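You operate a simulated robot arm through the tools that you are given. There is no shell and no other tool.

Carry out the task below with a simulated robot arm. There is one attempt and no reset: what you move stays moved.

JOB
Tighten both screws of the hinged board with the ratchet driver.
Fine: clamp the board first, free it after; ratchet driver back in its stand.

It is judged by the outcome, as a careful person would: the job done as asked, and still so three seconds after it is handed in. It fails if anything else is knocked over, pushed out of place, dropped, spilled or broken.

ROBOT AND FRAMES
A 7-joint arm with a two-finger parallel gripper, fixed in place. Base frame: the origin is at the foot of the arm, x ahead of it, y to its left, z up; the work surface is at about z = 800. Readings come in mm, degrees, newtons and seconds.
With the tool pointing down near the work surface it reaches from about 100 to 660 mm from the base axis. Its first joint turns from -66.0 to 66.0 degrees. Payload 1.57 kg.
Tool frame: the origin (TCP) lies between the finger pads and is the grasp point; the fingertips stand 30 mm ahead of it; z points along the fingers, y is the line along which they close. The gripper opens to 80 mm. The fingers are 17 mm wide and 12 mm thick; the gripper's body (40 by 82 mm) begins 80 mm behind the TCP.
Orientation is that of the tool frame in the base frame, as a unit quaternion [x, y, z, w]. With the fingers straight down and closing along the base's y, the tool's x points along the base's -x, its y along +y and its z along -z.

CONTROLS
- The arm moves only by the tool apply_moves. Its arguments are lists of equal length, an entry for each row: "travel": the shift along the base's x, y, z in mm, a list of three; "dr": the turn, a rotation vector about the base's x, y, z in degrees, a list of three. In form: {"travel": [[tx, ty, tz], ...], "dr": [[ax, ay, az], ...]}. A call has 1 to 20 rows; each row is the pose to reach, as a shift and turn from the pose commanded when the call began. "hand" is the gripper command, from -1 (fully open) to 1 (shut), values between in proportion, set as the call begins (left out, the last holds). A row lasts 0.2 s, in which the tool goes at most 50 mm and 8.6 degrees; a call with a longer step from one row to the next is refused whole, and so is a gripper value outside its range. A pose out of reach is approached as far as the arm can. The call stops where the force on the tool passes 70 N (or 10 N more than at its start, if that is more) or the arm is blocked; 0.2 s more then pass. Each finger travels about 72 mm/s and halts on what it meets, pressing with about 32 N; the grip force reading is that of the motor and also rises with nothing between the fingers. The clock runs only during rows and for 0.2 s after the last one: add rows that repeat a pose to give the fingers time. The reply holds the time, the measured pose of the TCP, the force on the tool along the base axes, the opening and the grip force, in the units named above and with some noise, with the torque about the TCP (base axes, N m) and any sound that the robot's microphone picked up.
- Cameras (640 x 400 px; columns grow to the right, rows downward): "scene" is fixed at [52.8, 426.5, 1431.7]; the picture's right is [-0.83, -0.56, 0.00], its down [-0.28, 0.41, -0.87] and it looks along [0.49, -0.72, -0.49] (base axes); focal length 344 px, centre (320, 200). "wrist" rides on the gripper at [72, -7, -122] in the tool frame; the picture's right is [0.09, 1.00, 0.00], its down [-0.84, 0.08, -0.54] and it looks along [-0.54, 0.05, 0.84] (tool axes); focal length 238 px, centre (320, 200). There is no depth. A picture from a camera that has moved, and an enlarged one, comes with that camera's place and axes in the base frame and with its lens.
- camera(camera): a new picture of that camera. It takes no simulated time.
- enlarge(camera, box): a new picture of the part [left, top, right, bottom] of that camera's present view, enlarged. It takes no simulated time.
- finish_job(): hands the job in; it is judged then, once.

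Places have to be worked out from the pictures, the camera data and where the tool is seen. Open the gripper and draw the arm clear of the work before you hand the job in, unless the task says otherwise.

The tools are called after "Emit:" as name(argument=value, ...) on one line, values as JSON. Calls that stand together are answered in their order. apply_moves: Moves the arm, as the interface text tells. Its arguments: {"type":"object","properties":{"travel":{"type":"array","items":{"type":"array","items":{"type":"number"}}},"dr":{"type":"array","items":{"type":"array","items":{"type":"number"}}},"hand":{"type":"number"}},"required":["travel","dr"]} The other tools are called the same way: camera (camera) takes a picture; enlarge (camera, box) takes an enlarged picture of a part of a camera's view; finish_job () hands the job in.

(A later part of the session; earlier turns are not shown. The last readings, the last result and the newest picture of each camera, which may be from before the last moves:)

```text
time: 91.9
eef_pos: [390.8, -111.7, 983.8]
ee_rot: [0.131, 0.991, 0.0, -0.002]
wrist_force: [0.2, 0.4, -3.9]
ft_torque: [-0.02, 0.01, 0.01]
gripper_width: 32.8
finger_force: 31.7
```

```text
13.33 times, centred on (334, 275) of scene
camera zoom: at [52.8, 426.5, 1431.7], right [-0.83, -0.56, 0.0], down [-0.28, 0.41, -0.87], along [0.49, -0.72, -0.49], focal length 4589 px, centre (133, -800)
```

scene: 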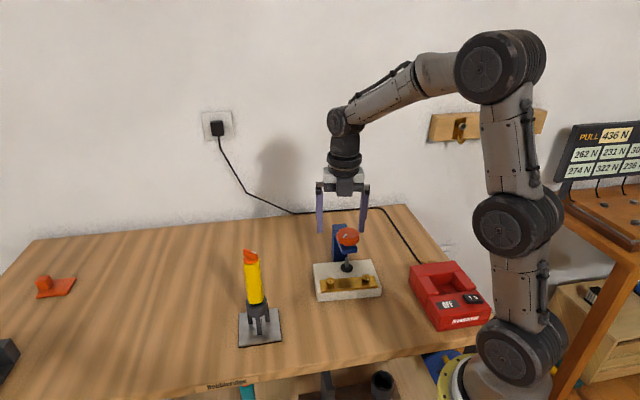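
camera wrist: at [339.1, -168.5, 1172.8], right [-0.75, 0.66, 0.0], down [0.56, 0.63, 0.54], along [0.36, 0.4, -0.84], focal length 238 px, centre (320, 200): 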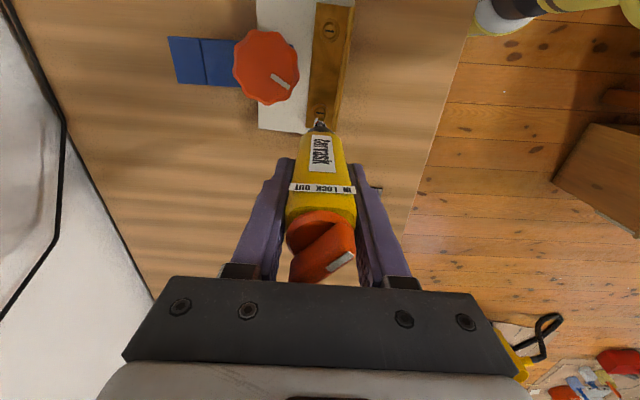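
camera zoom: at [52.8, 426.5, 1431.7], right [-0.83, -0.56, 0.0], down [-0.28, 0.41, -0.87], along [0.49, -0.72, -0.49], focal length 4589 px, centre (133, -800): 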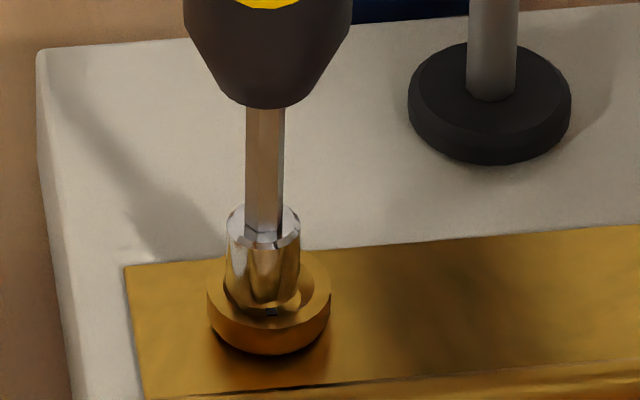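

I'll check the wrist view here for the actual pose before continuing the return.

Emit:
enlarge(camera="wrist", box=[300, 95, 340, 135])

```text
10.00 times, centred on (320, 115) of wrist
camera zoom: at [319.3, -99.8, 1106.7], right [0.17, 0.99, 0.0], down [0.83, -0.14, 0.54], along [0.53, -0.09, -0.84], focal length 2384 px, centre (320, 1050)
```

zoom: 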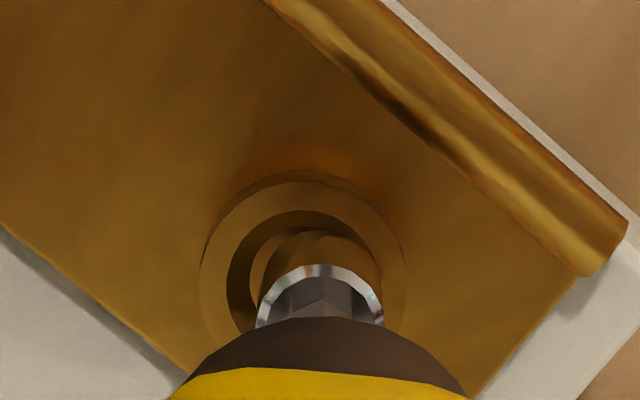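

The bit is ~2 mm toward +y here, so I refine the offset to (2.0, −0.9) and S≈(388.4, −113.8). I'll correct and continue the return swing to yaw +120° along the refined circle.

Emit:
apply_moves(travel=[[-0.1, -1.8, 0], [-0.17, -1.52, 0], [-0.26, -1.25, 0], [-0.4, -1.0, 0], [-0.56, -0.77, 0], [-0.76, -0.56, 0], [-0.98, -0.37, 0], [-1.22, -0.22, 0], [-1.48, -0.1, 0], [-1.76, -0.02, 0], [-2.04, 0.03, 0], [-2.33, 0.03, 0], [-2.61, 0.01, 0], [-2.89, -0.06, 0], [-3.16, -0.15, 0], [-3.4, -0.3, 0], [-3.64, -0.45, 0], [-3.84, -0.65, 0], [-4.04, -0.87, 0], [-4.04, -0.87, 0]], dr=[[0, 0, 0], [0, 0, 7.5], [0, 0, 15], [0, 0, 22.5], [0, 0, 30], [0, 0, 37.5], [0, 0, 45], [0, 0, 52.5], [0, 0, 60], [0, 0, 67.5], [0, 0, 75], [0, 0, 82.5], [0, 0, 90], [0, 0, 97.5], [0, 0, 105], [0, 0, 112.5], [0, 0, 120], [0, 0, 127.5], [0, 0, 135], [0, 0, 135]])

Emit:
enlarge(camera="wrist", box=[300, 95, 340, 135])

Emit:
enlarge(camera="scene", box=[310, 260, 358, 290])

```text
time: 96.1
eef_pos: [387.0, -112.4, 985.1]
ee_rot: [0.866, -0.5, 0.002, 0.0]
wrist_force: [-0.7, -0.4, -3.8]
ft_torque: [-0.01, -0.03, -0.03]
gripper_width: 32.8
finger_force: 32.4
```

```text
10.00 times, centred on (320, 115) of wrist
camera zoom: at [427.4, -171.9, 1107.3], right [-0.82, -0.58, 0.0], down [-0.49, 0.69, 0.54], along [-0.31, 0.44, -0.84], focal length 2384 px, centre (320, 1050)
```

zoom: 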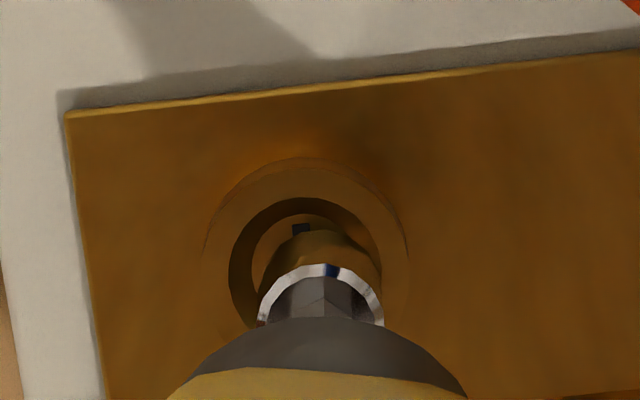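

```text
13.33 times, centred on (334, 275) of scene
camera zoom: at [52.8, 426.5, 1431.7], right [-0.83, -0.56, 0.0], down [-0.28, 0.41, -0.87], along [0.49, -0.72, -0.49], focal length 4589 px, centre (133, -800)
```

zoom: 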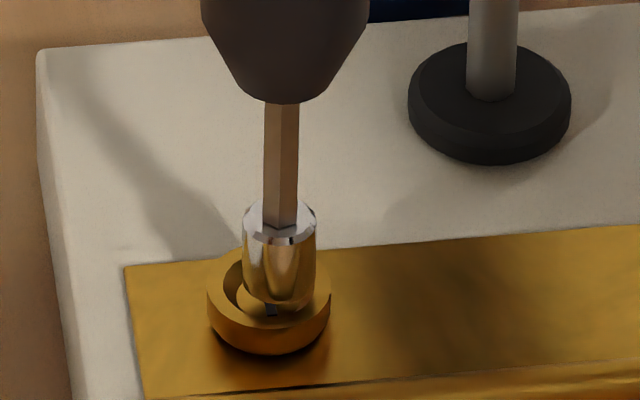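

At yaw +120° the bit is ~1.8 mm off toward (−x, −y) by both views; I'll shift (+1.8, +0.3), then lower 5.5 mm to re-engage.

Emit:
apply_moves(travel=[[0.9, 0.15, 0], [1.8, 0.3, 0], [1.8, 0.3, -1.5], [1.8, 0.3, -3], [1.8, 0.3, -4.5], [1.8, 0.3, -5.5], [1.8, 0.3, -5.5]], dr=[[0, 0, 0], [0, 0, 0], [0, 0, 0], [0, 0, 0], [0, 0, 0], [0, 0, 0], [0, 0, 0]])

Emit:
enlarge(camera="wrist", box=[300, 95, 340, 135])

Emit:
enlarge(camera="scene", box=[310, 260, 358, 290])

```text
time: 97.7
eef_pos: [389.2, -113.9, 978.8]
ee_rot: [0.865, -0.501, 0.003, 0.001]
wrist_force: [-5.7, 1.9, 14.5]
ft_torque: [0.22, 0.84, -0.01]
gripper_width: 32.7
finger_force: 32.1
```

```text
10.00 times, centred on (320, 115) of wrist
camera zoom: at [429.2, -172.1, 1102.7], right [-0.82, -0.58, 0.0], down [-0.49, 0.69, 0.54], along [-0.31, 0.44, -0.84], focal length 2384 px, centre (320, 1050)
```

zoom: 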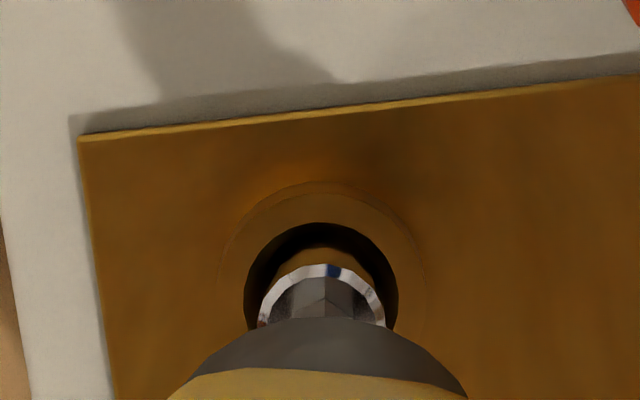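

```text
13.33 times, centred on (334, 275) of scene
camera zoom: at [52.4, 426.6, 1431.7], right [-0.83, -0.56, 0.0], down [-0.28, 0.41, -0.87], along [0.49, -0.72, -0.49], focal length 4589 px, centre (133, -800)
```

zoom: 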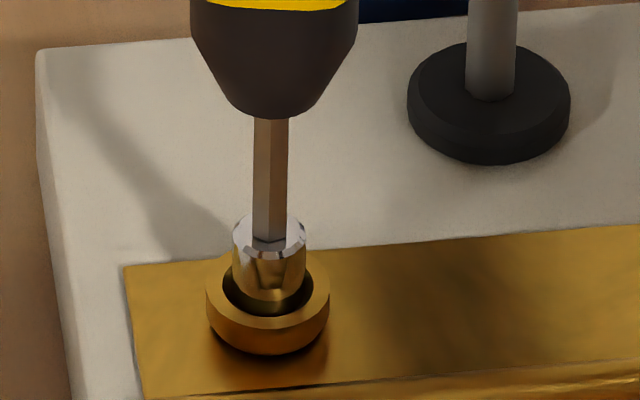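

Centred and pressing with ~18 N. Three centred poses fit a clean circle (S=(388.67, −114.13), offset (1.59, −0.9)). I'll turn 60° clockwise following it, descending ~0.8 mm.

Emit:
apply_moves(travel=[[-0.1, 0.2, -0.1], [0.05, 0.38, -0.2], [0.25, 0.53, -0.3], [0.45, 0.66, -0.4], [0.67, 0.76, -0.5], [0.9, 0.84, -0.6], [1.13, 0.88, -0.7], [1.37, 0.9, -0.8], [1.37, 0.9, -0.8]], dr=[[0, 0, -7.5], [0, 0, -15], [0, 0, -22.5], [0, 0, -30], [0, 0, -37.5], [0, 0, -45], [0, 0, -52.5], [0, 0, -60], [0, 0, -60]])

Emit:
enlarge(camera="wrist", box=[300, 95, 340, 135])

Emit:
enlarge(camera="scene", box=[310, 260, 358, 290])

```text
time: 99.7
eef_pos: [390.1, -111.8, 977.9]
ee_rot: [-0.498, 0.867, -0.002, 0.0]
wrist_force: [0.0, -1.7, 25.4]
ft_torque: [-0.23, 0.0, -0.03]
gripper_width: 32.8
finger_force: 32.3
```

```text
10.00 times, centred on (320, 115) of wrist
camera zoom: at [359.1, -177.7, 1101.6], right [-0.91, 0.42, -0.01], down [0.35, 0.76, 0.54], along [0.23, 0.49, -0.84], focal length 2384 px, centre (320, 1050)
```

zoom: 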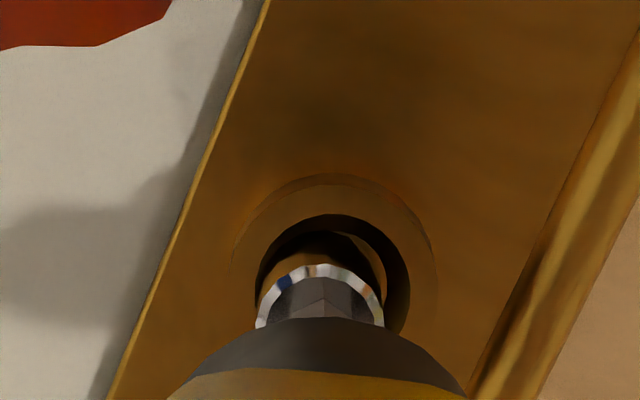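

```text
13.33 times, centred on (334, 275) of scene
camera zoom: at [52.4, 426.6, 1431.7], right [-0.83, -0.56, 0.0], down [-0.28, 0.41, -0.87], along [0.49, -0.72, -0.49], focal length 4589 px, centre (133, -800)
```

zoom: 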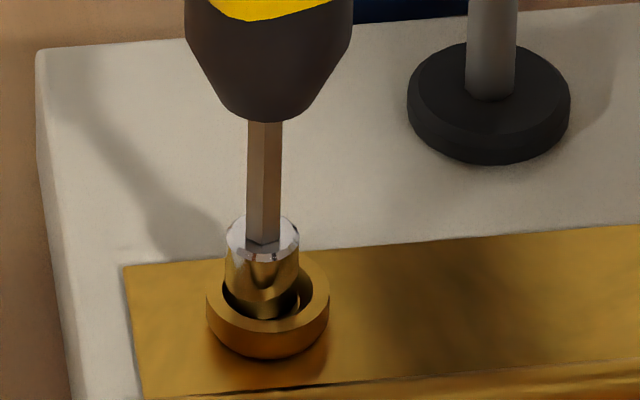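

The head sank another ~1.1 mm in 60°, so driving works. The bit is off by about (+1.1, −0.6); I'll blend a correction into the next 60° turn.

Emit:
apply_moves(travel=[[-0.04, 0.12, 0], [-0.08, 0.23, -0.1], [-0.14, 0.29, -0.2], [-0.19, 0.35, -0.3], [0, 0.2, -0.4], [0.19, 0.05, -0.5], [0.33, -0.14, -0.6], [0.47, -0.33, -0.7], [0.47, -0.33, -0.7]], dr=[[0, 0, -7.5], [0, 0, -15], [0, 0, -22.5], [0, 0, -30], [0, 0, -37.5], [0, 0, -45], [0, 0, -52.5], [0, 0, -60], [0, 0, -60]])

Emit:
enlarge(camera="wrist", box=[300, 95, 340, 135])

Emit:
enlarge(camera="scene", box=[310, 260, 358, 290])

```text
time: 101.7
eef_pos: [392.4, -112.9, 979.5]
ee_rot: [0.002, 1.0, -0.001, 0.0]
wrist_force: [-1.3, 1.8, 27.3]
ft_torque: [0.16, 0.16, 0.02]
gripper_width: 32.9
finger_force: 31.9
```

```text
10.00 times, centred on (320, 115) of wrist
camera zoom: at [318.8, -119.0, 1101.0], right [-0.09, 1.0, 0.0], down [0.84, 0.07, 0.54], along [0.54, 0.05, -0.84], focal length 2384 px, centre (320, 1050)
```

zoom: 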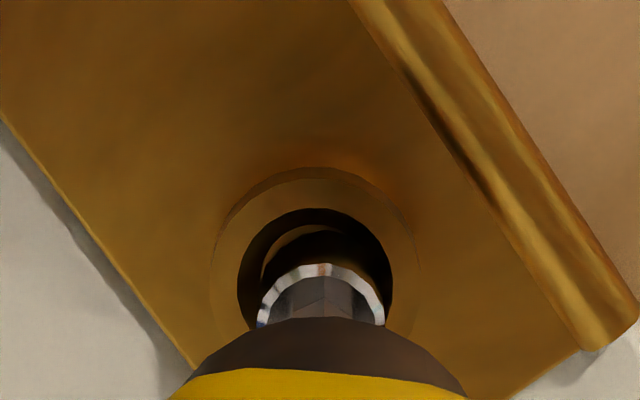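

```text
13.33 times, centred on (334, 275) of scene
camera zoom: at [52.4, 426.7, 1431.7], right [-0.83, -0.56, 0.0], down [-0.28, 0.41, -0.87], along [0.49, -0.72, -0.49], focal length 4589 px, centre (133, -800)
```

zoom: 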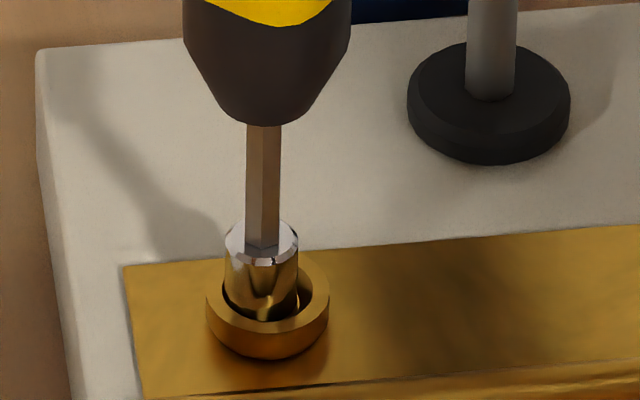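

Driving slowed as the bit drifted ~1.2 mm off-axis toward (+x, +y). I'll unload partly (+2 mm command), shift (−1.0, −0.7), and check.

Emit:
apply_moves(travel=[[0, 0, 1.5], [0, 0, 3.0], [-0.5, -0.4, 3.0], [-1.0, -0.7, 3.0], [-1.0, -0.7, 3.0], [-1.0, -0.7, 3.0]], dr=[[0, 0, 0], [0, 0, 0], [0, 0, 0], [0, 0, 0], [0, 0, 0], [0, 0, 0]])

Emit:
enlarge(camera="wrist", box=[300, 95, 340, 135])

Emit:
enlarge(camera="scene", box=[310, 260, 358, 290])

```text
time: 103.1
eef_pos: [389.1, -113.2, 980.5]
ee_rot: [0.001, 1.0, 0.0, -0.003]
wrist_force: [2.2, -1.5, -4.4]
ft_torque: [-0.2, -0.48, 0.02]
gripper_width: 32.8
finger_force: 32.2
```

```text
10.00 times, centred on (320, 115) of wrist
camera zoom: at [317.3, -119.9, 1102.9], right [-0.09, 1.0, 0.0], down [0.84, 0.08, 0.54], along [0.53, 0.05, -0.84], focal length 2384 px, centre (320, 1050)
```

zoom: 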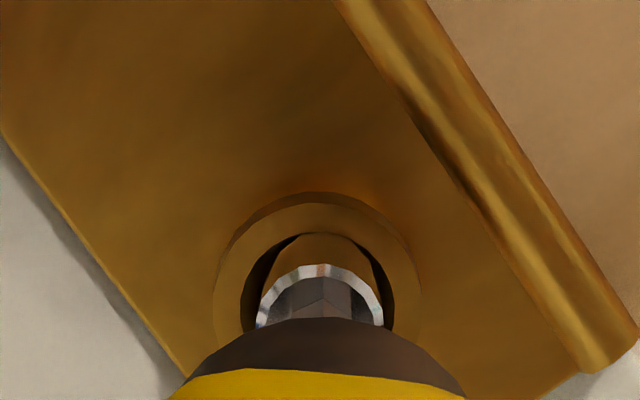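

```text
13.33 times, centred on (334, 275) of scene
camera zoom: at [52.9, 426.5, 1431.8], right [-0.83, -0.56, 0.0], down [-0.28, 0.41, -0.87], along [0.49, -0.72, -0.49], focal length 4589 px, centre (133, -800)
```

zoom: 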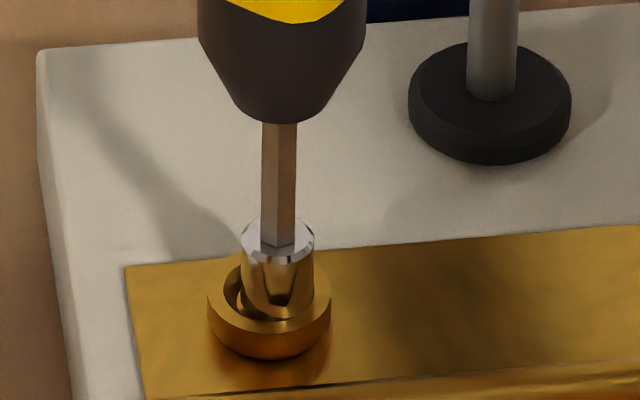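

Free of load, the bit hangs ~1.9 mm toward −x, so heavy pressing tilts the driver in the grip. I'll use a much lighter push: shift (+1.8, 0) and re-check.

Emit:
apply_moves(travel=[[0.9, 0, 0], [1.8, 0, 0], [1.8, 0, 0], [1.8, 0, 0]], dr=[[0, 0, 0], [0, 0, 0], [0, 0, 0], [0, 0, 0]])

Emit:
enlarge(camera="wrist", box=[300, 95, 340, 135])

Emit:
enlarge(camera="scene", box=[310, 260, 358, 290])

```text
time: 104.1
eef_pos: [390.8, -114.3, 980.5]
ee_rot: [0.0, 1.0, -0.001, -0.002]
wrist_force: [-0.1, 0.2, -3.0]
ft_torque: [-0.01, -0.01, -0.03]
gripper_width: 32.9
finger_force: 31.8
```

```text
10.00 times, centred on (320, 115) of wrist
camera zoom: at [318.9, -119.6, 1103.1], right [-0.09, 1.0, 0.0], down [0.84, 0.08, 0.54], along [0.54, 0.05, -0.84], focal length 2384 px, centre (320, 1050)
```

zoom: 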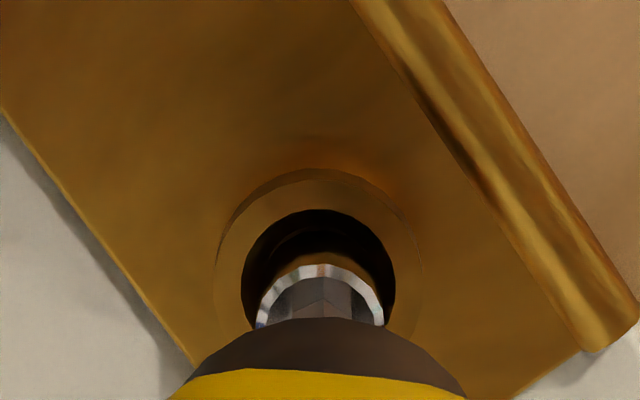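

```text
13.33 times, centred on (334, 275) of scene
camera zoom: at [52.8, 426.5, 1431.7], right [-0.83, -0.56, 0.0], down [-0.28, 0.41, -0.87], along [0.49, -0.72, -0.49], focal length 4589 px, centre (133, -800)
```

zoom: 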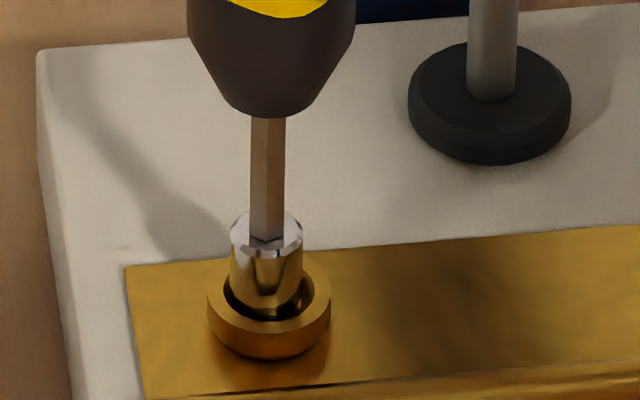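

Centred again within 0.3 mm. The refined fit is S=(388.78, −113.85), offset (1.88, −0.95). I'll lower 2.8 mm for a light push, then turn 60° clockwise while following down.

Emit:
apply_moves(travel=[[-0.2, -0.2, -1.2], [-0.2, -0.2, -2.2], [-0.2, -0.2, -2.8], [-0.2, -0.2, -2.8]], dr=[[0, 0, 0], [0, 0, 0], [0, 0, 0], [0, 0, 0]])

Emit:
apply_moves(travel=[[0.11, -0.25, -0.1], [0.18, -0.52, -0.2], [0.22, -0.79, -0.3], [0.22, -1.07, -0.4], [0.19, -1.34, -0.5], [0.12, -1.61, -0.6], [0.02, -1.86, -0.7], [-0.12, -2.1, -0.8], [-0.12, -2.1, -0.8]], dr=[[0, 0, -7.5], [0, 0, -15], [0, 0, -22.5], [0, 0, -30], [0, 0, -37.5], [0, 0, -45], [0, 0, -52.5], [0, 0, -60], [0, 0, -60]])

Emit:
enlarge(camera="wrist", box=[300, 95, 340, 135])

Emit:
enlarge(camera="scene", box=[310, 260, 358, 290])

```text
time: 105.1
eef_pos: [391.2, -112.8, 979.4]
ee_rot: [0.0, 1.0, -0.002, -0.001]
wrist_force: [-4.5, -0.5, 12.1]
ft_torque: [-0.07, 0.75, -0.01]
gripper_width: 32.7
finger_force: 32.3
```

```text
time: 107.1
eef_pos: [392.8, -115.6, 978.2]
ee_rot: [0.502, 0.865, 0.0, 0.001]
wrist_force: [0.4, 2.0, 26.4]
ft_torque: [0.43, -0.03, 0.0]
gripper_width: 32.5
finger_force: 31.6
```

```text
10.00 times, centred on (320, 115) of wrist
camera zoom: at [349.6, -56.6, 1100.5], right [0.82, 0.57, 0.0], down [0.48, -0.69, 0.54], along [0.31, -0.44, -0.84], focal length 2384 px, centre (320, 1050)
```

zoom: 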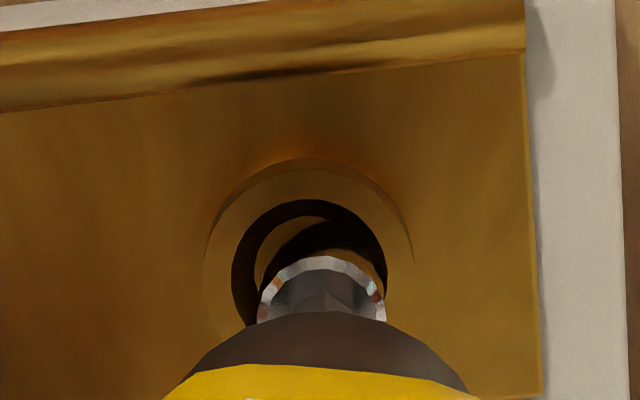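

```text
13.33 times, centred on (334, 275) of scene
camera zoom: at [52.4, 426.7, 1431.7], right [-0.83, -0.56, 0.0], down [-0.28, 0.41, -0.87], along [0.49, -0.72, -0.49], focal length 4589 px, centre (133, -800)
```

zoom: 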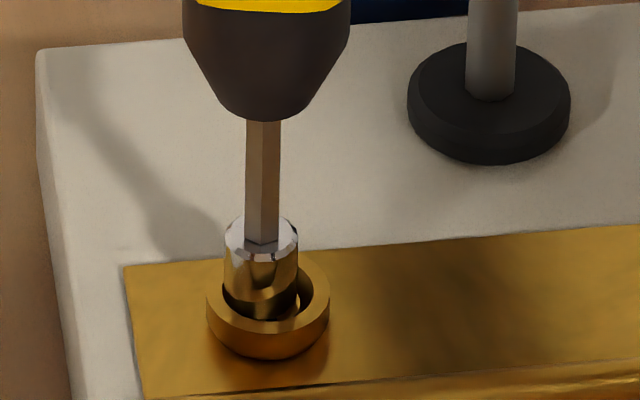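

Axial force built to 30 N without the head sinking, so the screw may have seated. I'll compare this head's gap to the plate with the untouched screw.

Emit:
enlarge(camera="scene", box=[322, 272, 342, 290])

Emit:
enlarge(camera="scene", box=[356, 268, 376, 286])

```text
16.00 times, centred on (332, 281) of scene
camera zoom: at [52.4, 426.7, 1431.7], right [-0.83, -0.56, 0.0], down [-0.28, 0.41, -0.87], along [0.49, -0.72, -0.49], focal length 5507 px, centre (128, -1096)
```

zoom: 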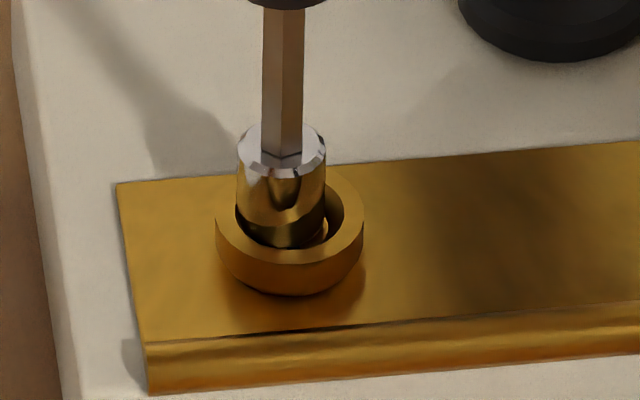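

```text
16.00 times, centred on (366, 277) of scene
camera zoom: at [52.4, 426.7, 1431.7], right [-0.83, -0.56, 0.0], down [-0.28, 0.41, -0.87], along [0.49, -0.72, -0.49], focal length 5507 px, centre (-416, -1032)
```

zoom: 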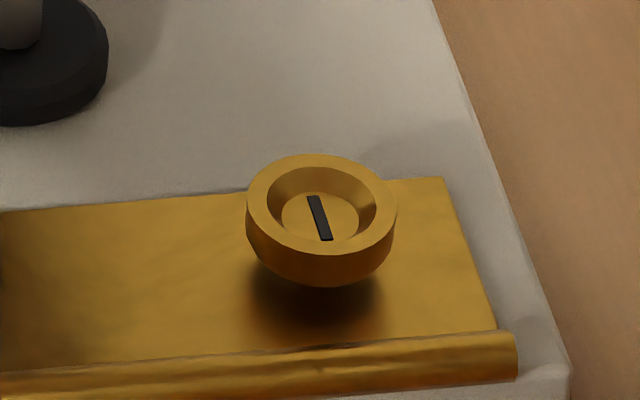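

This screw is almost flush with the plate. I'll unload, recentre and finish with light pressure, looking for the tightening torque.

Emit:
apply_moves(travel=[[0, 0, 1.5], [0, 0, 3.0], [0, 0, 3.8], [0, 0, 3.8], [0, 0, 3.8]], dr=[[0, 0, 0], [0, 0, 0], [0, 0, 0], [0, 0, 0], [0, 0, 0]])

Emit:
enlarge(camera="wrist", box=[300, 95, 340, 135])

Emit:
enlarge(camera="scene", box=[310, 260, 358, 290])

```text
time: 108.3
eef_pos: [391.0, -114.8, 980.0]
ee_rot: [0.501, 0.865, 0.0, -0.004]
wrist_force: [0.9, -1.2, -3.6]
ft_torque: [-0.29, -0.12, 0.05]
gripper_width: 33.0
finger_force: 32.0
```

```text
10.00 times, centred on (320, 115) of wrist
camera zoom: at [349.0, -56.4, 1102.7], right [0.82, 0.58, 0.0], down [0.49, -0.69, 0.54], along [0.31, -0.44, -0.84], focal length 2384 px, centre (320, 1050)
```

zoom: 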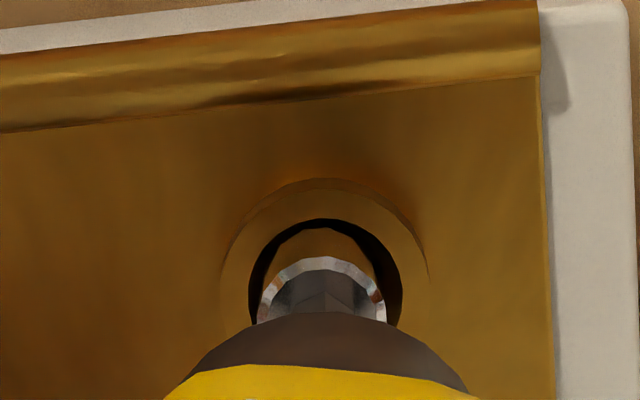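

```text
13.33 times, centred on (334, 275) of scene
camera zoom: at [52.8, 426.5, 1431.8], right [-0.83, -0.56, 0.0], down [-0.28, 0.41, -0.87], along [0.49, -0.72, -0.49], focal length 4589 px, centre (133, -800)
```

zoom: 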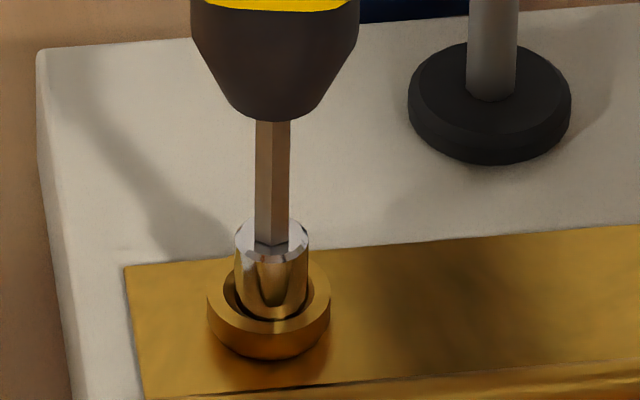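

The heavy load tilted the driver slightly in the grip (tip ~1–2 mm toward tool +x). I'll shift (+1.1, −1.2), then press gently.

Emit:
apply_moves(travel=[[0.5, -0.6, 0], [1.1, -1.2, 0], [1.1, -1.2, 0], [1.1, -1.2, 0]], dr=[[0, 0, 0], [0, 0, 0], [0, 0, 0], [0, 0, 0]])

Emit:
enlarge(camera="wrist", box=[300, 95, 340, 135])

Emit:
enlarge(camera="scene", box=[310, 260, 358, 290])

```text
time: 109.3
eef_pos: [392.5, -116.3, 980.4]
ee_rot: [0.501, 0.866, 0.0, -0.002]
wrist_force: [0.0, -0.8, -2.8]
ft_torque: [0.02, -0.01, 0.01]
gripper_width: 32.9
finger_force: 32.0
```

```text
10.00 times, centred on (320, 115) of wrist
camera zoom: at [350.9, -57.7, 1103.6], right [0.82, 0.58, 0.0], down [0.49, -0.69, 0.54], along [0.31, -0.44, -0.84], focal length 2384 px, centre (320, 1050)
```

zoom: 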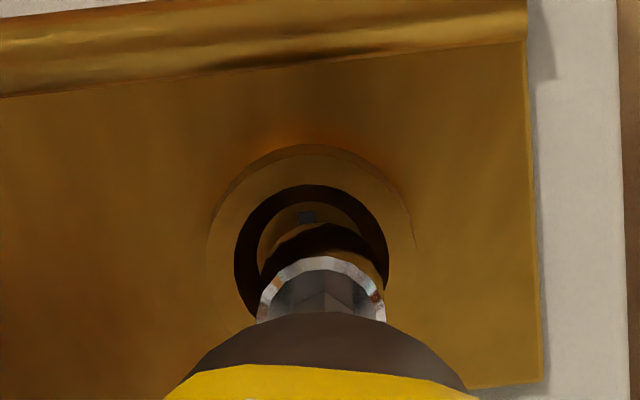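

```text
13.33 times, centred on (334, 275) of scene
camera zoom: at [52.8, 426.5, 1431.7], right [-0.83, -0.56, 0.0], down [-0.28, 0.41, -0.87], along [0.49, -0.72, -0.49], focal length 4589 px, centre (133, -800)
```

zoom: 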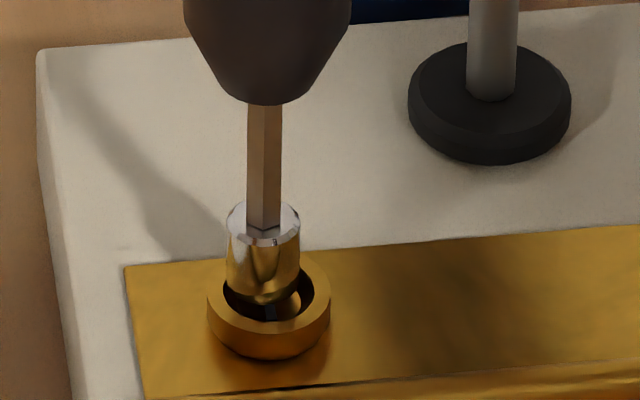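

I need to verify that the screw really turns with the bit. The slot's end is visible now (pointing along the image vertical). I'll centre, press lightly, turn 45° clockwise, then lift and compare the slot.

Emit:
apply_moves(travel=[[-0.7, 0.2, 0], [-1.4, 0.45, 0], [-1.4, 0.45, -1.5], [-1.4, 0.45, -3.0], [-1.4, 0.45, -3.6], [-1.4, 0.45, -3.6]], dr=[[0, 0, 0], [0, 0, 0], [0, 0, 0], [0, 0, 0], [0, 0, 0], [0, 0, 0]])

Emit:
enlarge(camera="wrist", box=[300, 95, 340, 135])

Emit:
enlarge(camera="scene", box=[310, 260, 358, 290])

```text
time: 110.7
eef_pos: [390.3, -116.6, 977.9]
ee_rot: [0.501, 0.866, 0.0, -0.001]
wrist_force: [-0.7, 3.2, 2.4]
ft_torque: [0.36, 0.04, -0.01]
gripper_width: 32.4
finger_force: 32.3
```

```text
10.00 times, centred on (320, 115) of wrist
camera zoom: at [349.1, -57.9, 1100.8], right [0.82, 0.58, 0.0], down [0.48, -0.69, 0.54], along [0.31, -0.44, -0.84], focal length 2384 px, centre (320, 1050)
```

zoom: 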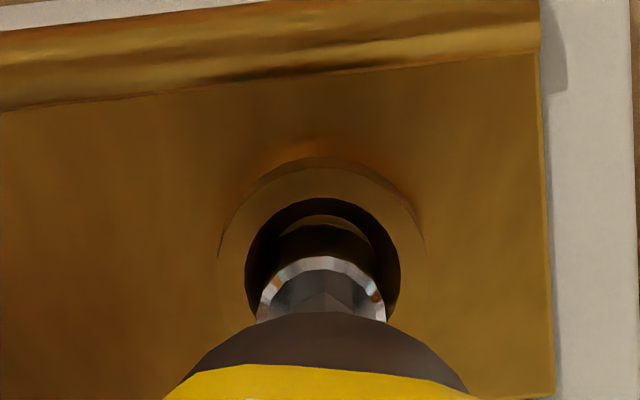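

```text
13.33 times, centred on (334, 275) of scene
camera zoom: at [52.7, 426.6, 1431.7], right [-0.83, -0.56, 0.0], down [-0.28, 0.41, -0.87], along [0.49, -0.72, -0.49], focal length 4589 px, centre (133, -800)
```

zoom: 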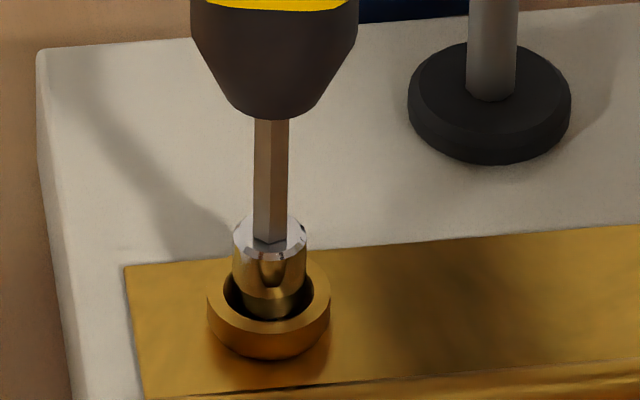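

Centred with ~6 N of push. Now a 45° clockwise turn along the updated circle.

Emit:
apply_moves(travel=[[-0.31, -0.33, -0.1], [-0.67, -0.62, -0.2], [-1.06, -0.85, -0.3], [-1.47, -1.04, -0.4], [-1.91, -1.17, -0.5], [-2.36, -1.24, -0.6], [-2.36, -1.24, -0.6]], dr=[[0, 0, -7.5], [0, 0, -15], [0, 0, -22.5], [0, 0, -30], [0, 0, -37.5], [0, 0, -45], [0, 0, -45]])

Emit:
enlarge(camera="wrist", box=[300, 95, 340, 135])

Emit:
apply_moves(travel=[[0, 0, 2], [0, 0, 4], [0, 0, 5], [0, 0, 5]], dr=[[0, 0, 0], [0, 0, 0], [0, 0, 0], [0, 0, 0]])

Emit:
enlarge(camera="wrist", box=[300, 95, 340, 135])

Emit:
enlarge(camera="scene", box=[310, 260, 358, 290])

```text
time: 112.3
eef_pos: [388.9, -117.5, 978.0]
ee_rot: [0.795, 0.606, 0.002, 0.0]
wrist_force: [-2.2, 5.5, 24.2]
ft_torque: [0.82, 0.25, 0.02]
gripper_width: 33.0
finger_force: 32.1
```

```text
10.00 times, centred on (320, 115) of wrist
camera zoom: at [400.7, -46.8, 1100.5], right [0.98, -0.17, 0.0], down [-0.15, -0.83, 0.54], along [-0.09, -0.53, -0.84], focal length 2384 px, centre (320, 1050)
```

zoom: 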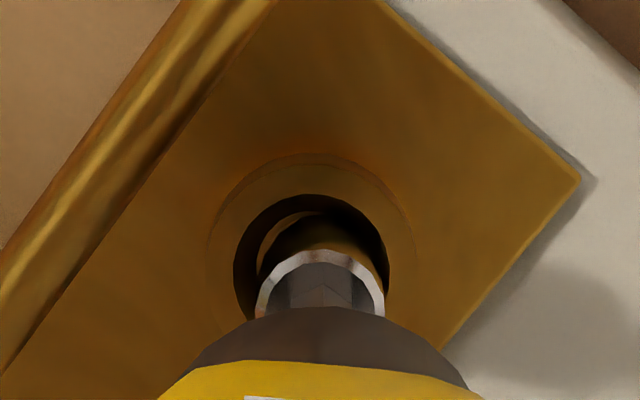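

```text
time: 113.3
eef_pos: [387.2, -118.8, 980.5]
ee_rot: [0.794, 0.608, -0.002, -0.003]
wrist_force: [-0.5, 0.0, -4.3]
ft_torque: [-0.03, 0.0, 0.01]
gripper_width: 32.6
finger_force: 32.1
```

```text
10.00 times, centred on (320, 115) of wrist
camera zoom: at [399.1, -47.7, 1102.9], right [0.99, -0.17, -0.01], down [-0.14, -0.83, 0.54], along [-0.1, -0.53, -0.84], focal length 2384 px, centre (320, 1050)
```

zoom: 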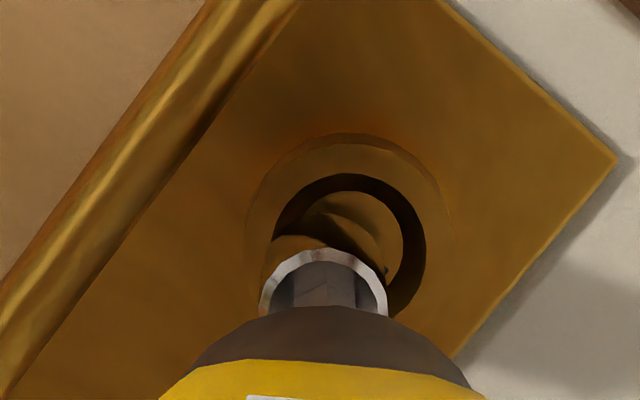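

```text
13.33 times, centred on (334, 275) of scene
camera zoom: at [52.8, 426.5, 1431.7], right [-0.83, -0.56, 0.0], down [-0.28, 0.41, -0.87], along [0.49, -0.72, -0.49], focal length 4589 px, centre (133, -800)
```

zoom: 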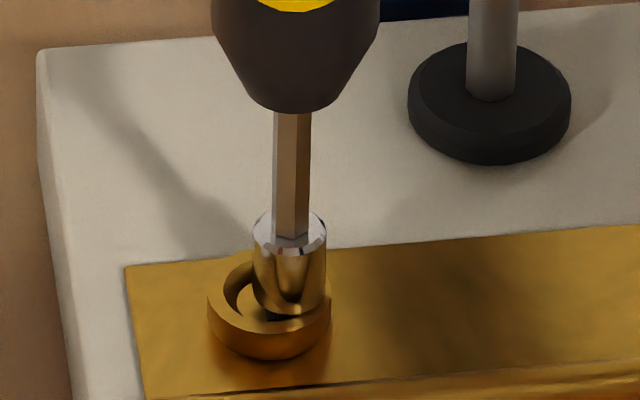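

I'll zoom in closely to see the slot's orientation after that turn.

Emit:
enlarge(camera="scene", box=[323, 276, 339, 288])

Emit:
enlarge(camera="wrist", box=[310, 108, 332, 124])

```text
16.00 times, centred on (331, 282) of scene
camera zoom: at [52.8, 426.5, 1431.7], right [-0.83, -0.56, 0.0], down [-0.28, 0.41, -0.87], along [0.49, -0.72, -0.49], focal length 5507 px, centre (144, -1112)
```

zoom: 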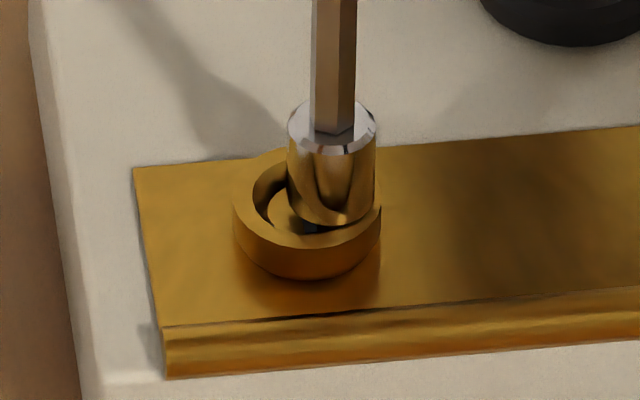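

```text
16.00 times, centred on (321, 116) of wrist
camera zoom: at [399.1, -47.7, 1102.9], right [0.99, -0.17, -0.01], down [-0.14, -0.83, 0.54], along [-0.1, -0.53, -0.84], focal length 3814 px, centre (304, 1544)
```

zoom: 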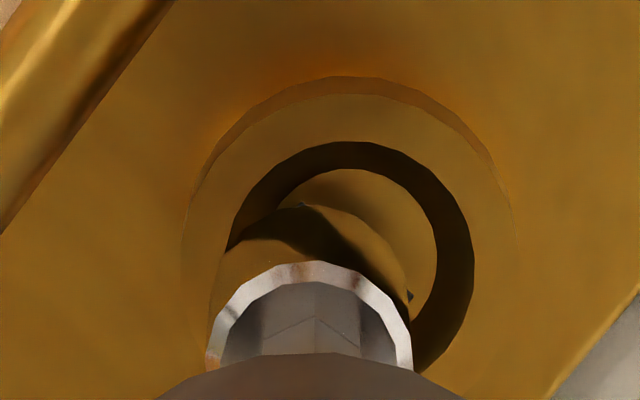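

The slot is still near its original direction, so in this last test the bit just slid off-centre without driving. I'll recentre carefully (shift +3.2, +0.5) while free of load.

Emit:
apply_moves(travel=[[1.0, 0.2, 0], [2.0, 0.3, 0], [3.2, 0.5, 0], [3.2, 0.5, 0], [3.2, 0.5, 0]], dr=[[0, 0, 0], [0, 0, 0], [0, 0, 0], [0, 0, 0], [0, 0, 0]])

Emit:
enlarge(camera="wrist", box=[310, 104, 332, 120])

Emit:
enlarge(camera="scene", box=[323, 274, 339, 286])

```text
time: 114.5
eef_pos: [391.0, -116.8, 981.0]
ee_rot: [0.794, 0.608, 0.0, -0.002]
wrist_force: [-0.1, 0.9, -3.4]
ft_torque: [-0.02, 0.0, 0.01]
gripper_width: 32.9
finger_force: 32.4
```

```text
16.00 times, centred on (321, 112) of wrist
camera zoom: at [403.3, -46.0, 1104.3], right [0.99, -0.17, 0.0], down [-0.14, -0.83, 0.54], along [-0.09, -0.53, -0.84], focal length 3814 px, centre (304, 1608)
```

zoom: 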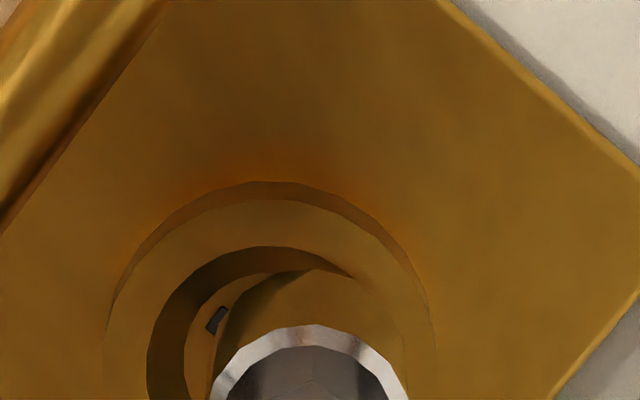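

```text
16.00 times, centred on (331, 280) of scene
camera zoom: at [52.8, 426.5, 1431.7], right [-0.83, -0.56, 0.0], down [-0.28, 0.41, -0.87], along [0.49, -0.72, -0.49], focal length 5507 px, centre (144, -1080)
```

zoom: 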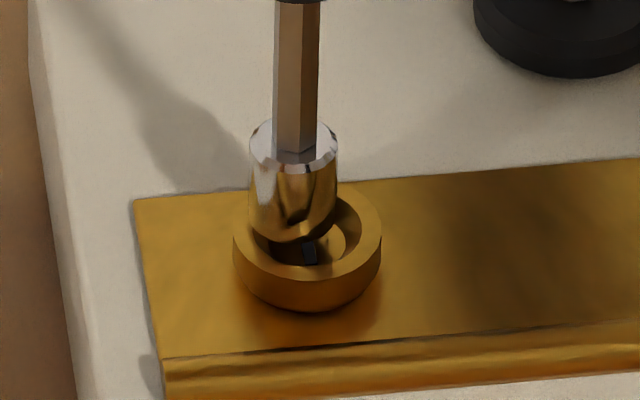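

The arm overshoots by a millimetre or so at this scale. I'll lift clear and compare the two screws directly (slot direction and height) to learn what has really happened to this one.

Emit:
apply_moves(travel=[[0, 0, 10], [0, 0, 25], [0, 15, 45], [0, 30, 60], [0, 30, 60]], dr=[[0, 0, 0], [0, 0, 0], [0, 0, 0], [0, 0, 0], [0, 0, 0]])

Emit:
enlarge(camera="scene", box=[310, 262, 390, 302])

Emit:
enlarge(camera="scene", box=[321, 272, 343, 288])

Emit:
enlarge(camera="scene", box=[355, 269, 377, 285])

```text
time: 115.7
eef_pos: [391.7, -85.8, 1040.7]
ee_rot: [0.794, 0.608, 0.001, -0.002]
wrist_force: [-0.5, -0.2, -3.7]
ft_torque: [-0.05, -0.01, 0.01]
gripper_width: 32.6
finger_force: 32.4
```

```text
8.00 times, centred on (350, 282) of scene
camera zoom: at [52.8, 426.5, 1431.7], right [-0.83, -0.56, 0.0], down [-0.28, 0.41, -0.87], along [0.49, -0.72, -0.49], focal length 2754 px, centre (80, -456)
```

zoom: 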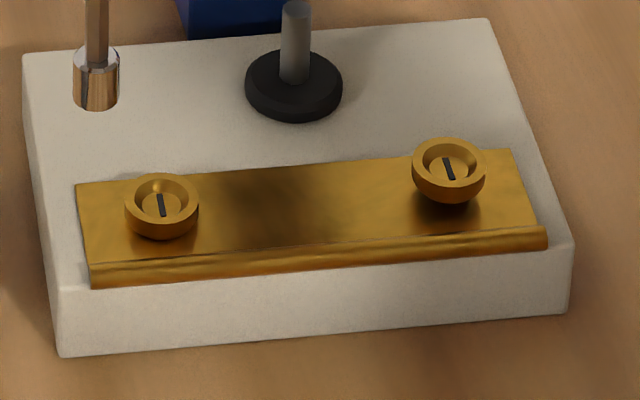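

```text
16.00 times, centred on (332, 280) of scene
camera zoom: at [52.8, 426.5, 1431.7], right [-0.83, -0.56, 0.0], down [-0.28, 0.41, -0.87], along [0.49, -0.72, -0.49], focal length 5507 px, centre (128, -1080)
```

zoom: 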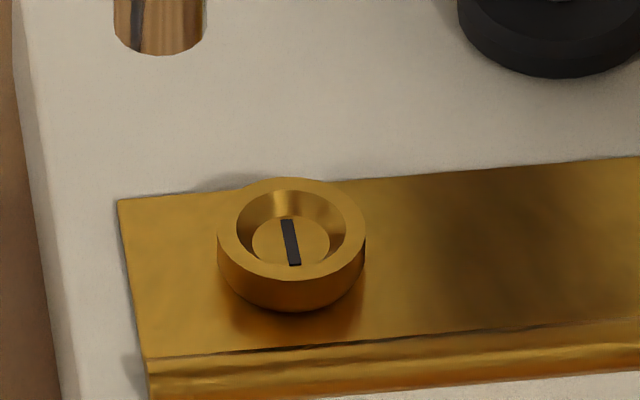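

```text
16.00 times, centred on (366, 277) of scene
camera zoom: at [52.8, 426.5, 1431.7], right [-0.83, -0.56, 0.0], down [-0.28, 0.41, -0.87], along [0.49, -0.72, -0.49], focal length 5507 px, centre (-416, -1032)
```

zoom: 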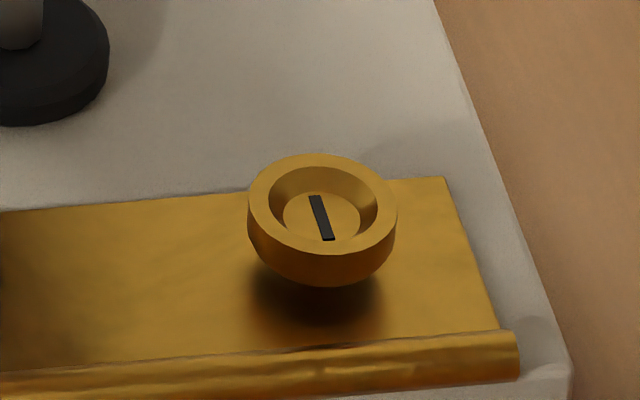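

Now it's clear: the slot (≈130°) is a real slot and the blade lies along the tool's x-axis, so the blade engages when ψ ≈ 130° or −50°. Each earlier 180° stroke drove it (≈4.4 mm down in total); the last test started past alignment. I'll swing back to ψ≈135° and re-engage.

Emit:
apply_moves(travel=[[0, -2, 0], [0, -4, 0], [0, -6, 0], [0, -8, 0], [-1, -10, 0], [-1, -12, 0], [-1, -14, 0], [-1, -16, 0], [-2, -18, 0], [-2, -20, 0], [-2, -22, 0], [-2, -24, 0], [-3, -26, 0], [-3, -26, 0], [-3, -26, 0], [-3, -26, 0]], dr=[[0, 0, 8], [0, 0, 16], [0, 0, 24], [0, 0, 32], [0, 0, 40], [0, 0, 48], [0, 0, 56], [0, 0, 64], [0, 0, 72], [0, 0, 80], [0, 0, 88], [0, 0, 96], [0, 0, 104], [0, 0, 112], [0, 0, 120], [0, 0, 128]])

Emit:
apply_moves(travel=[[-0.2, 0, 0], [-0.4, 0, 0], [-0.6, 0, 0], [-0.8, 0, 0], [-1, 0, 0], [-1.2, 0, 0], [-1.4, 0, 0], [-1.6, 0, 0], [-1.8, 0, 0], [-1.8, 0, -10], [-1.8, 0, -20], [-1.8, 0, -28], [-1.8, 0, -34], [-1.8, 0, -40], [-1.8, 0, -40]], dr=[[0, 0, 8], [0, 0, 16], [0, 0, 24], [0, 0, 32], [0, 0, 40], [0, 0, 48], [0, 0, 56], [0, 0, 64], [0, 0, 72], [0, 0, 80], [0, 0, 88], [0, 0, 96], [0, 0, 104], [0, 0, 112], [0, 0, 112]])

Emit:
enlarge(camera="wrist", box=[300, 90, 340, 130])

Emit:
enlarge(camera="scene", box=[310, 260, 358, 290])

```text
time: 119.1
eef_pos: [389.1, -113.5, 1041.8]
ee_rot: [-0.199, 0.98, -0.001, -0.001]
wrist_force: [0.2, -0.5, -4.0]
ft_torque: [0.01, -0.01, 0.03]
gripper_width: 32.7
finger_force: 31.9
```

```text
time: 122.3
eef_pos: [387.1, -112.7, 1002.2]
ee_rot: [0.924, -0.382, 0.003, 0.0]
wrist_force: [0.8, -0.7, -4.0]
ft_torque: [0.01, -0.01, 0.0]
gripper_width: 32.8
finger_force: 31.4
```

```text
10.00 times, centred on (320, 110) of wrist
camera zoom: at [441.5, -158.6, 1123.7], right [-0.64, -0.77, 0.0], down [-0.65, 0.54, 0.54], along [-0.41, 0.35, -0.84], focal length 2384 px, centre (320, 1100)
```

zoom: 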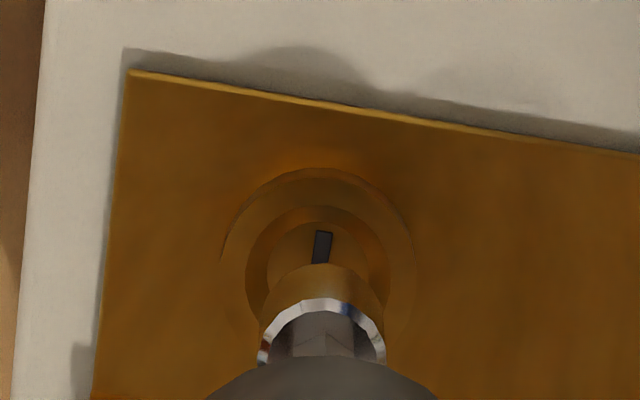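

```text
13.33 times, centred on (334, 275) of scene
camera zoom: at [52.8, 426.5, 1431.7], right [-0.83, -0.56, 0.0], down [-0.28, 0.41, -0.87], along [0.49, -0.72, -0.49], focal length 4589 px, centre (133, -800)
```

zoom: 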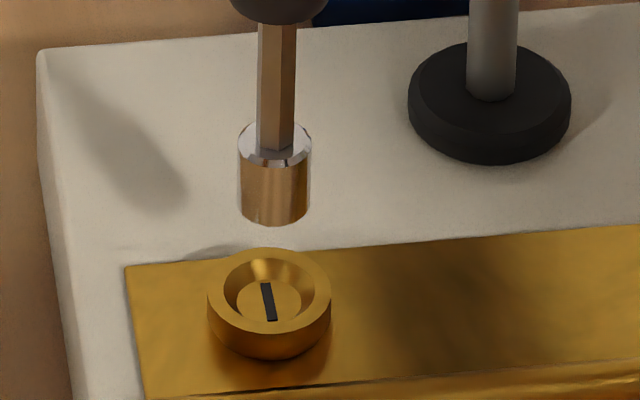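

At ψ=135° the slot shows at ≈120°, so the blade should drop in after ~15° of clockwise turn. The bit is within ~0.7 mm; I'll shift (+0.25, +0.6), descend 20 mm and check.

Emit:
apply_moves(travel=[[0.25, 0.6, -6], [0.25, 0.6, -12], [0.25, 0.6, -17], [0.25, 0.6, -20], [0.25, 0.6, -20], [0.25, 0.6, -20]], dr=[[0, 0, 0], [0, 0, 0], [0, 0, 0], [0, 0, 0], [0, 0, 0], [0, 0, 0]])

Emit:
enlarge(camera="wrist", box=[300, 90, 340, 130])

Emit:
enlarge(camera="scene", box=[310, 260, 358, 290])

```text
time: 123.7
eef_pos: [387.8, -110.5, 981.7]
ee_rot: [0.924, -0.383, 0.002, -0.001]
wrist_force: [0.4, -0.2, -2.9]
ft_torque: [-0.03, -0.01, 0.04]
gripper_width: 32.6
finger_force: 31.2
```

```text
10.00 times, centred on (320, 110) of wrist
camera zoom: at [441.2, -158.1, 1103.4], right [-0.64, -0.77, 0.0], down [-0.65, 0.54, 0.54], along [-0.41, 0.35, -0.84], focal length 2384 px, centre (320, 1100)
```

zoom: 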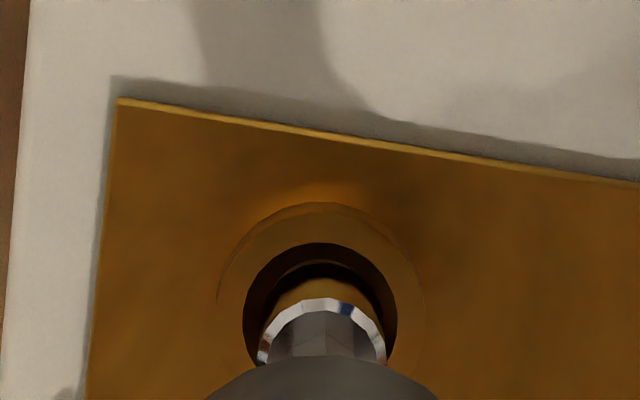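

```text
13.33 times, centred on (334, 275) of scene
camera zoom: at [52.8, 426.5, 1431.7], right [-0.83, -0.56, 0.0], down [-0.28, 0.41, -0.87], along [0.49, -0.72, -0.49], focal length 4589 px, centre (133, -800)
```

zoom: 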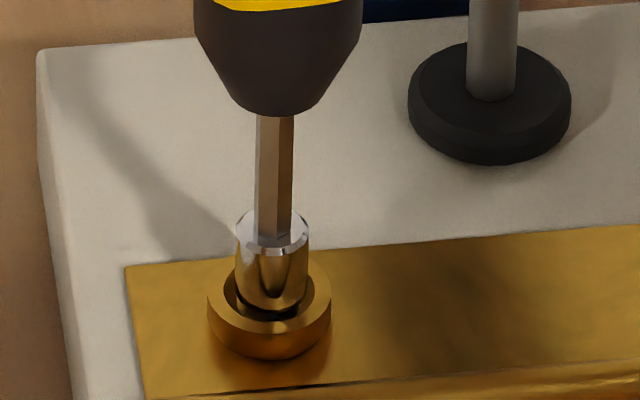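

Centred. I'll lower ~3.4 mm for a light push and then turn 20° clockwise to let the blade find the slot.

Emit:
apply_moves(travel=[[0.25, 0.15, -1.2], [0.25, 0.15, -2.4], [0.25, 0.15, -3.4], [0.25, 0.15, -3.4]], dr=[[0, 0, 0], [0, 0, 0], [0, 0, 0], [0, 0, 0]])

Emit:
apply_moves(travel=[[0.15, 0.2, 0], [0.3, 0.4, 0], [0.5, 0.6, 0], [0.75, 0.75, 0], [0.75, 0.75, 0]], dr=[[0, 0, -5], [0, 0, -10], [0, 0, -15], [0, 0, -20], [0, 0, -20]])

Emit:
enlarge(camera="wrist", box=[300, 95, 340, 135])

Emit:
enlarge(camera="scene", box=[310, 260, 358, 290])

```text
time: 124.7
eef_pos: [386.5, -111.0, 978.3]
ee_rot: [0.924, -0.383, 0.002, 0.001]
wrist_force: [-0.4, 0.0, -4.0]
ft_torque: [0.03, -0.01, 0.0]
gripper_width: 32.7
finger_force: 31.8
```

```text
time: 125.9
eef_pos: [388.1, -111.8, 977.5]
ee_rot: [0.843, -0.538, 0.002, 0.0]
wrist_force: [0.0, 0.0, -0.9]
ft_torque: [0.02, 0.06, 0.0]
gripper_width: 32.6
finger_force: 31.8
```

```text
10.00 times, centred on (320, 115) of wrist
camera zoom: at [423.6, -173.9, 1100.7], right [-0.87, -0.5, 0.0], down [-0.42, 0.73, 0.54], along [-0.27, 0.47, -0.84], focal length 2384 px, centre (320, 1050)
```

zoom: 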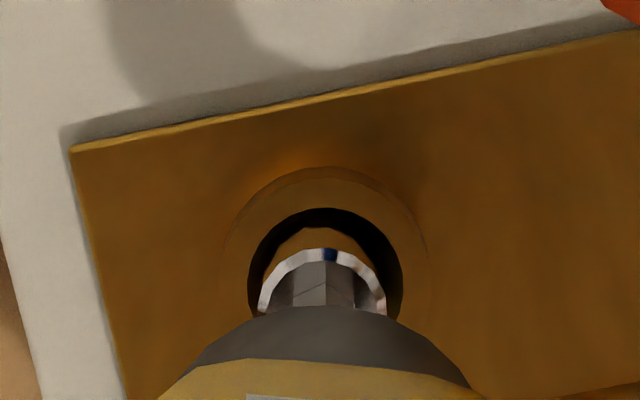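

```text
13.33 times, centred on (334, 275) of scene
camera zoom: at [52.8, 426.5, 1431.7], right [-0.83, -0.56, 0.0], down [-0.28, 0.41, -0.87], along [0.49, -0.72, -0.49], focal length 4589 px, centre (133, -800)
```

zoom: 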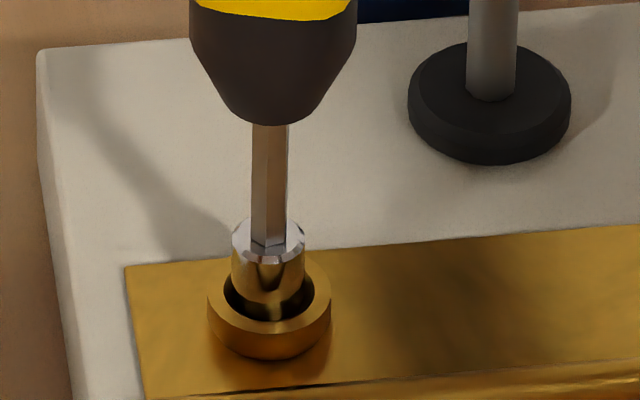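

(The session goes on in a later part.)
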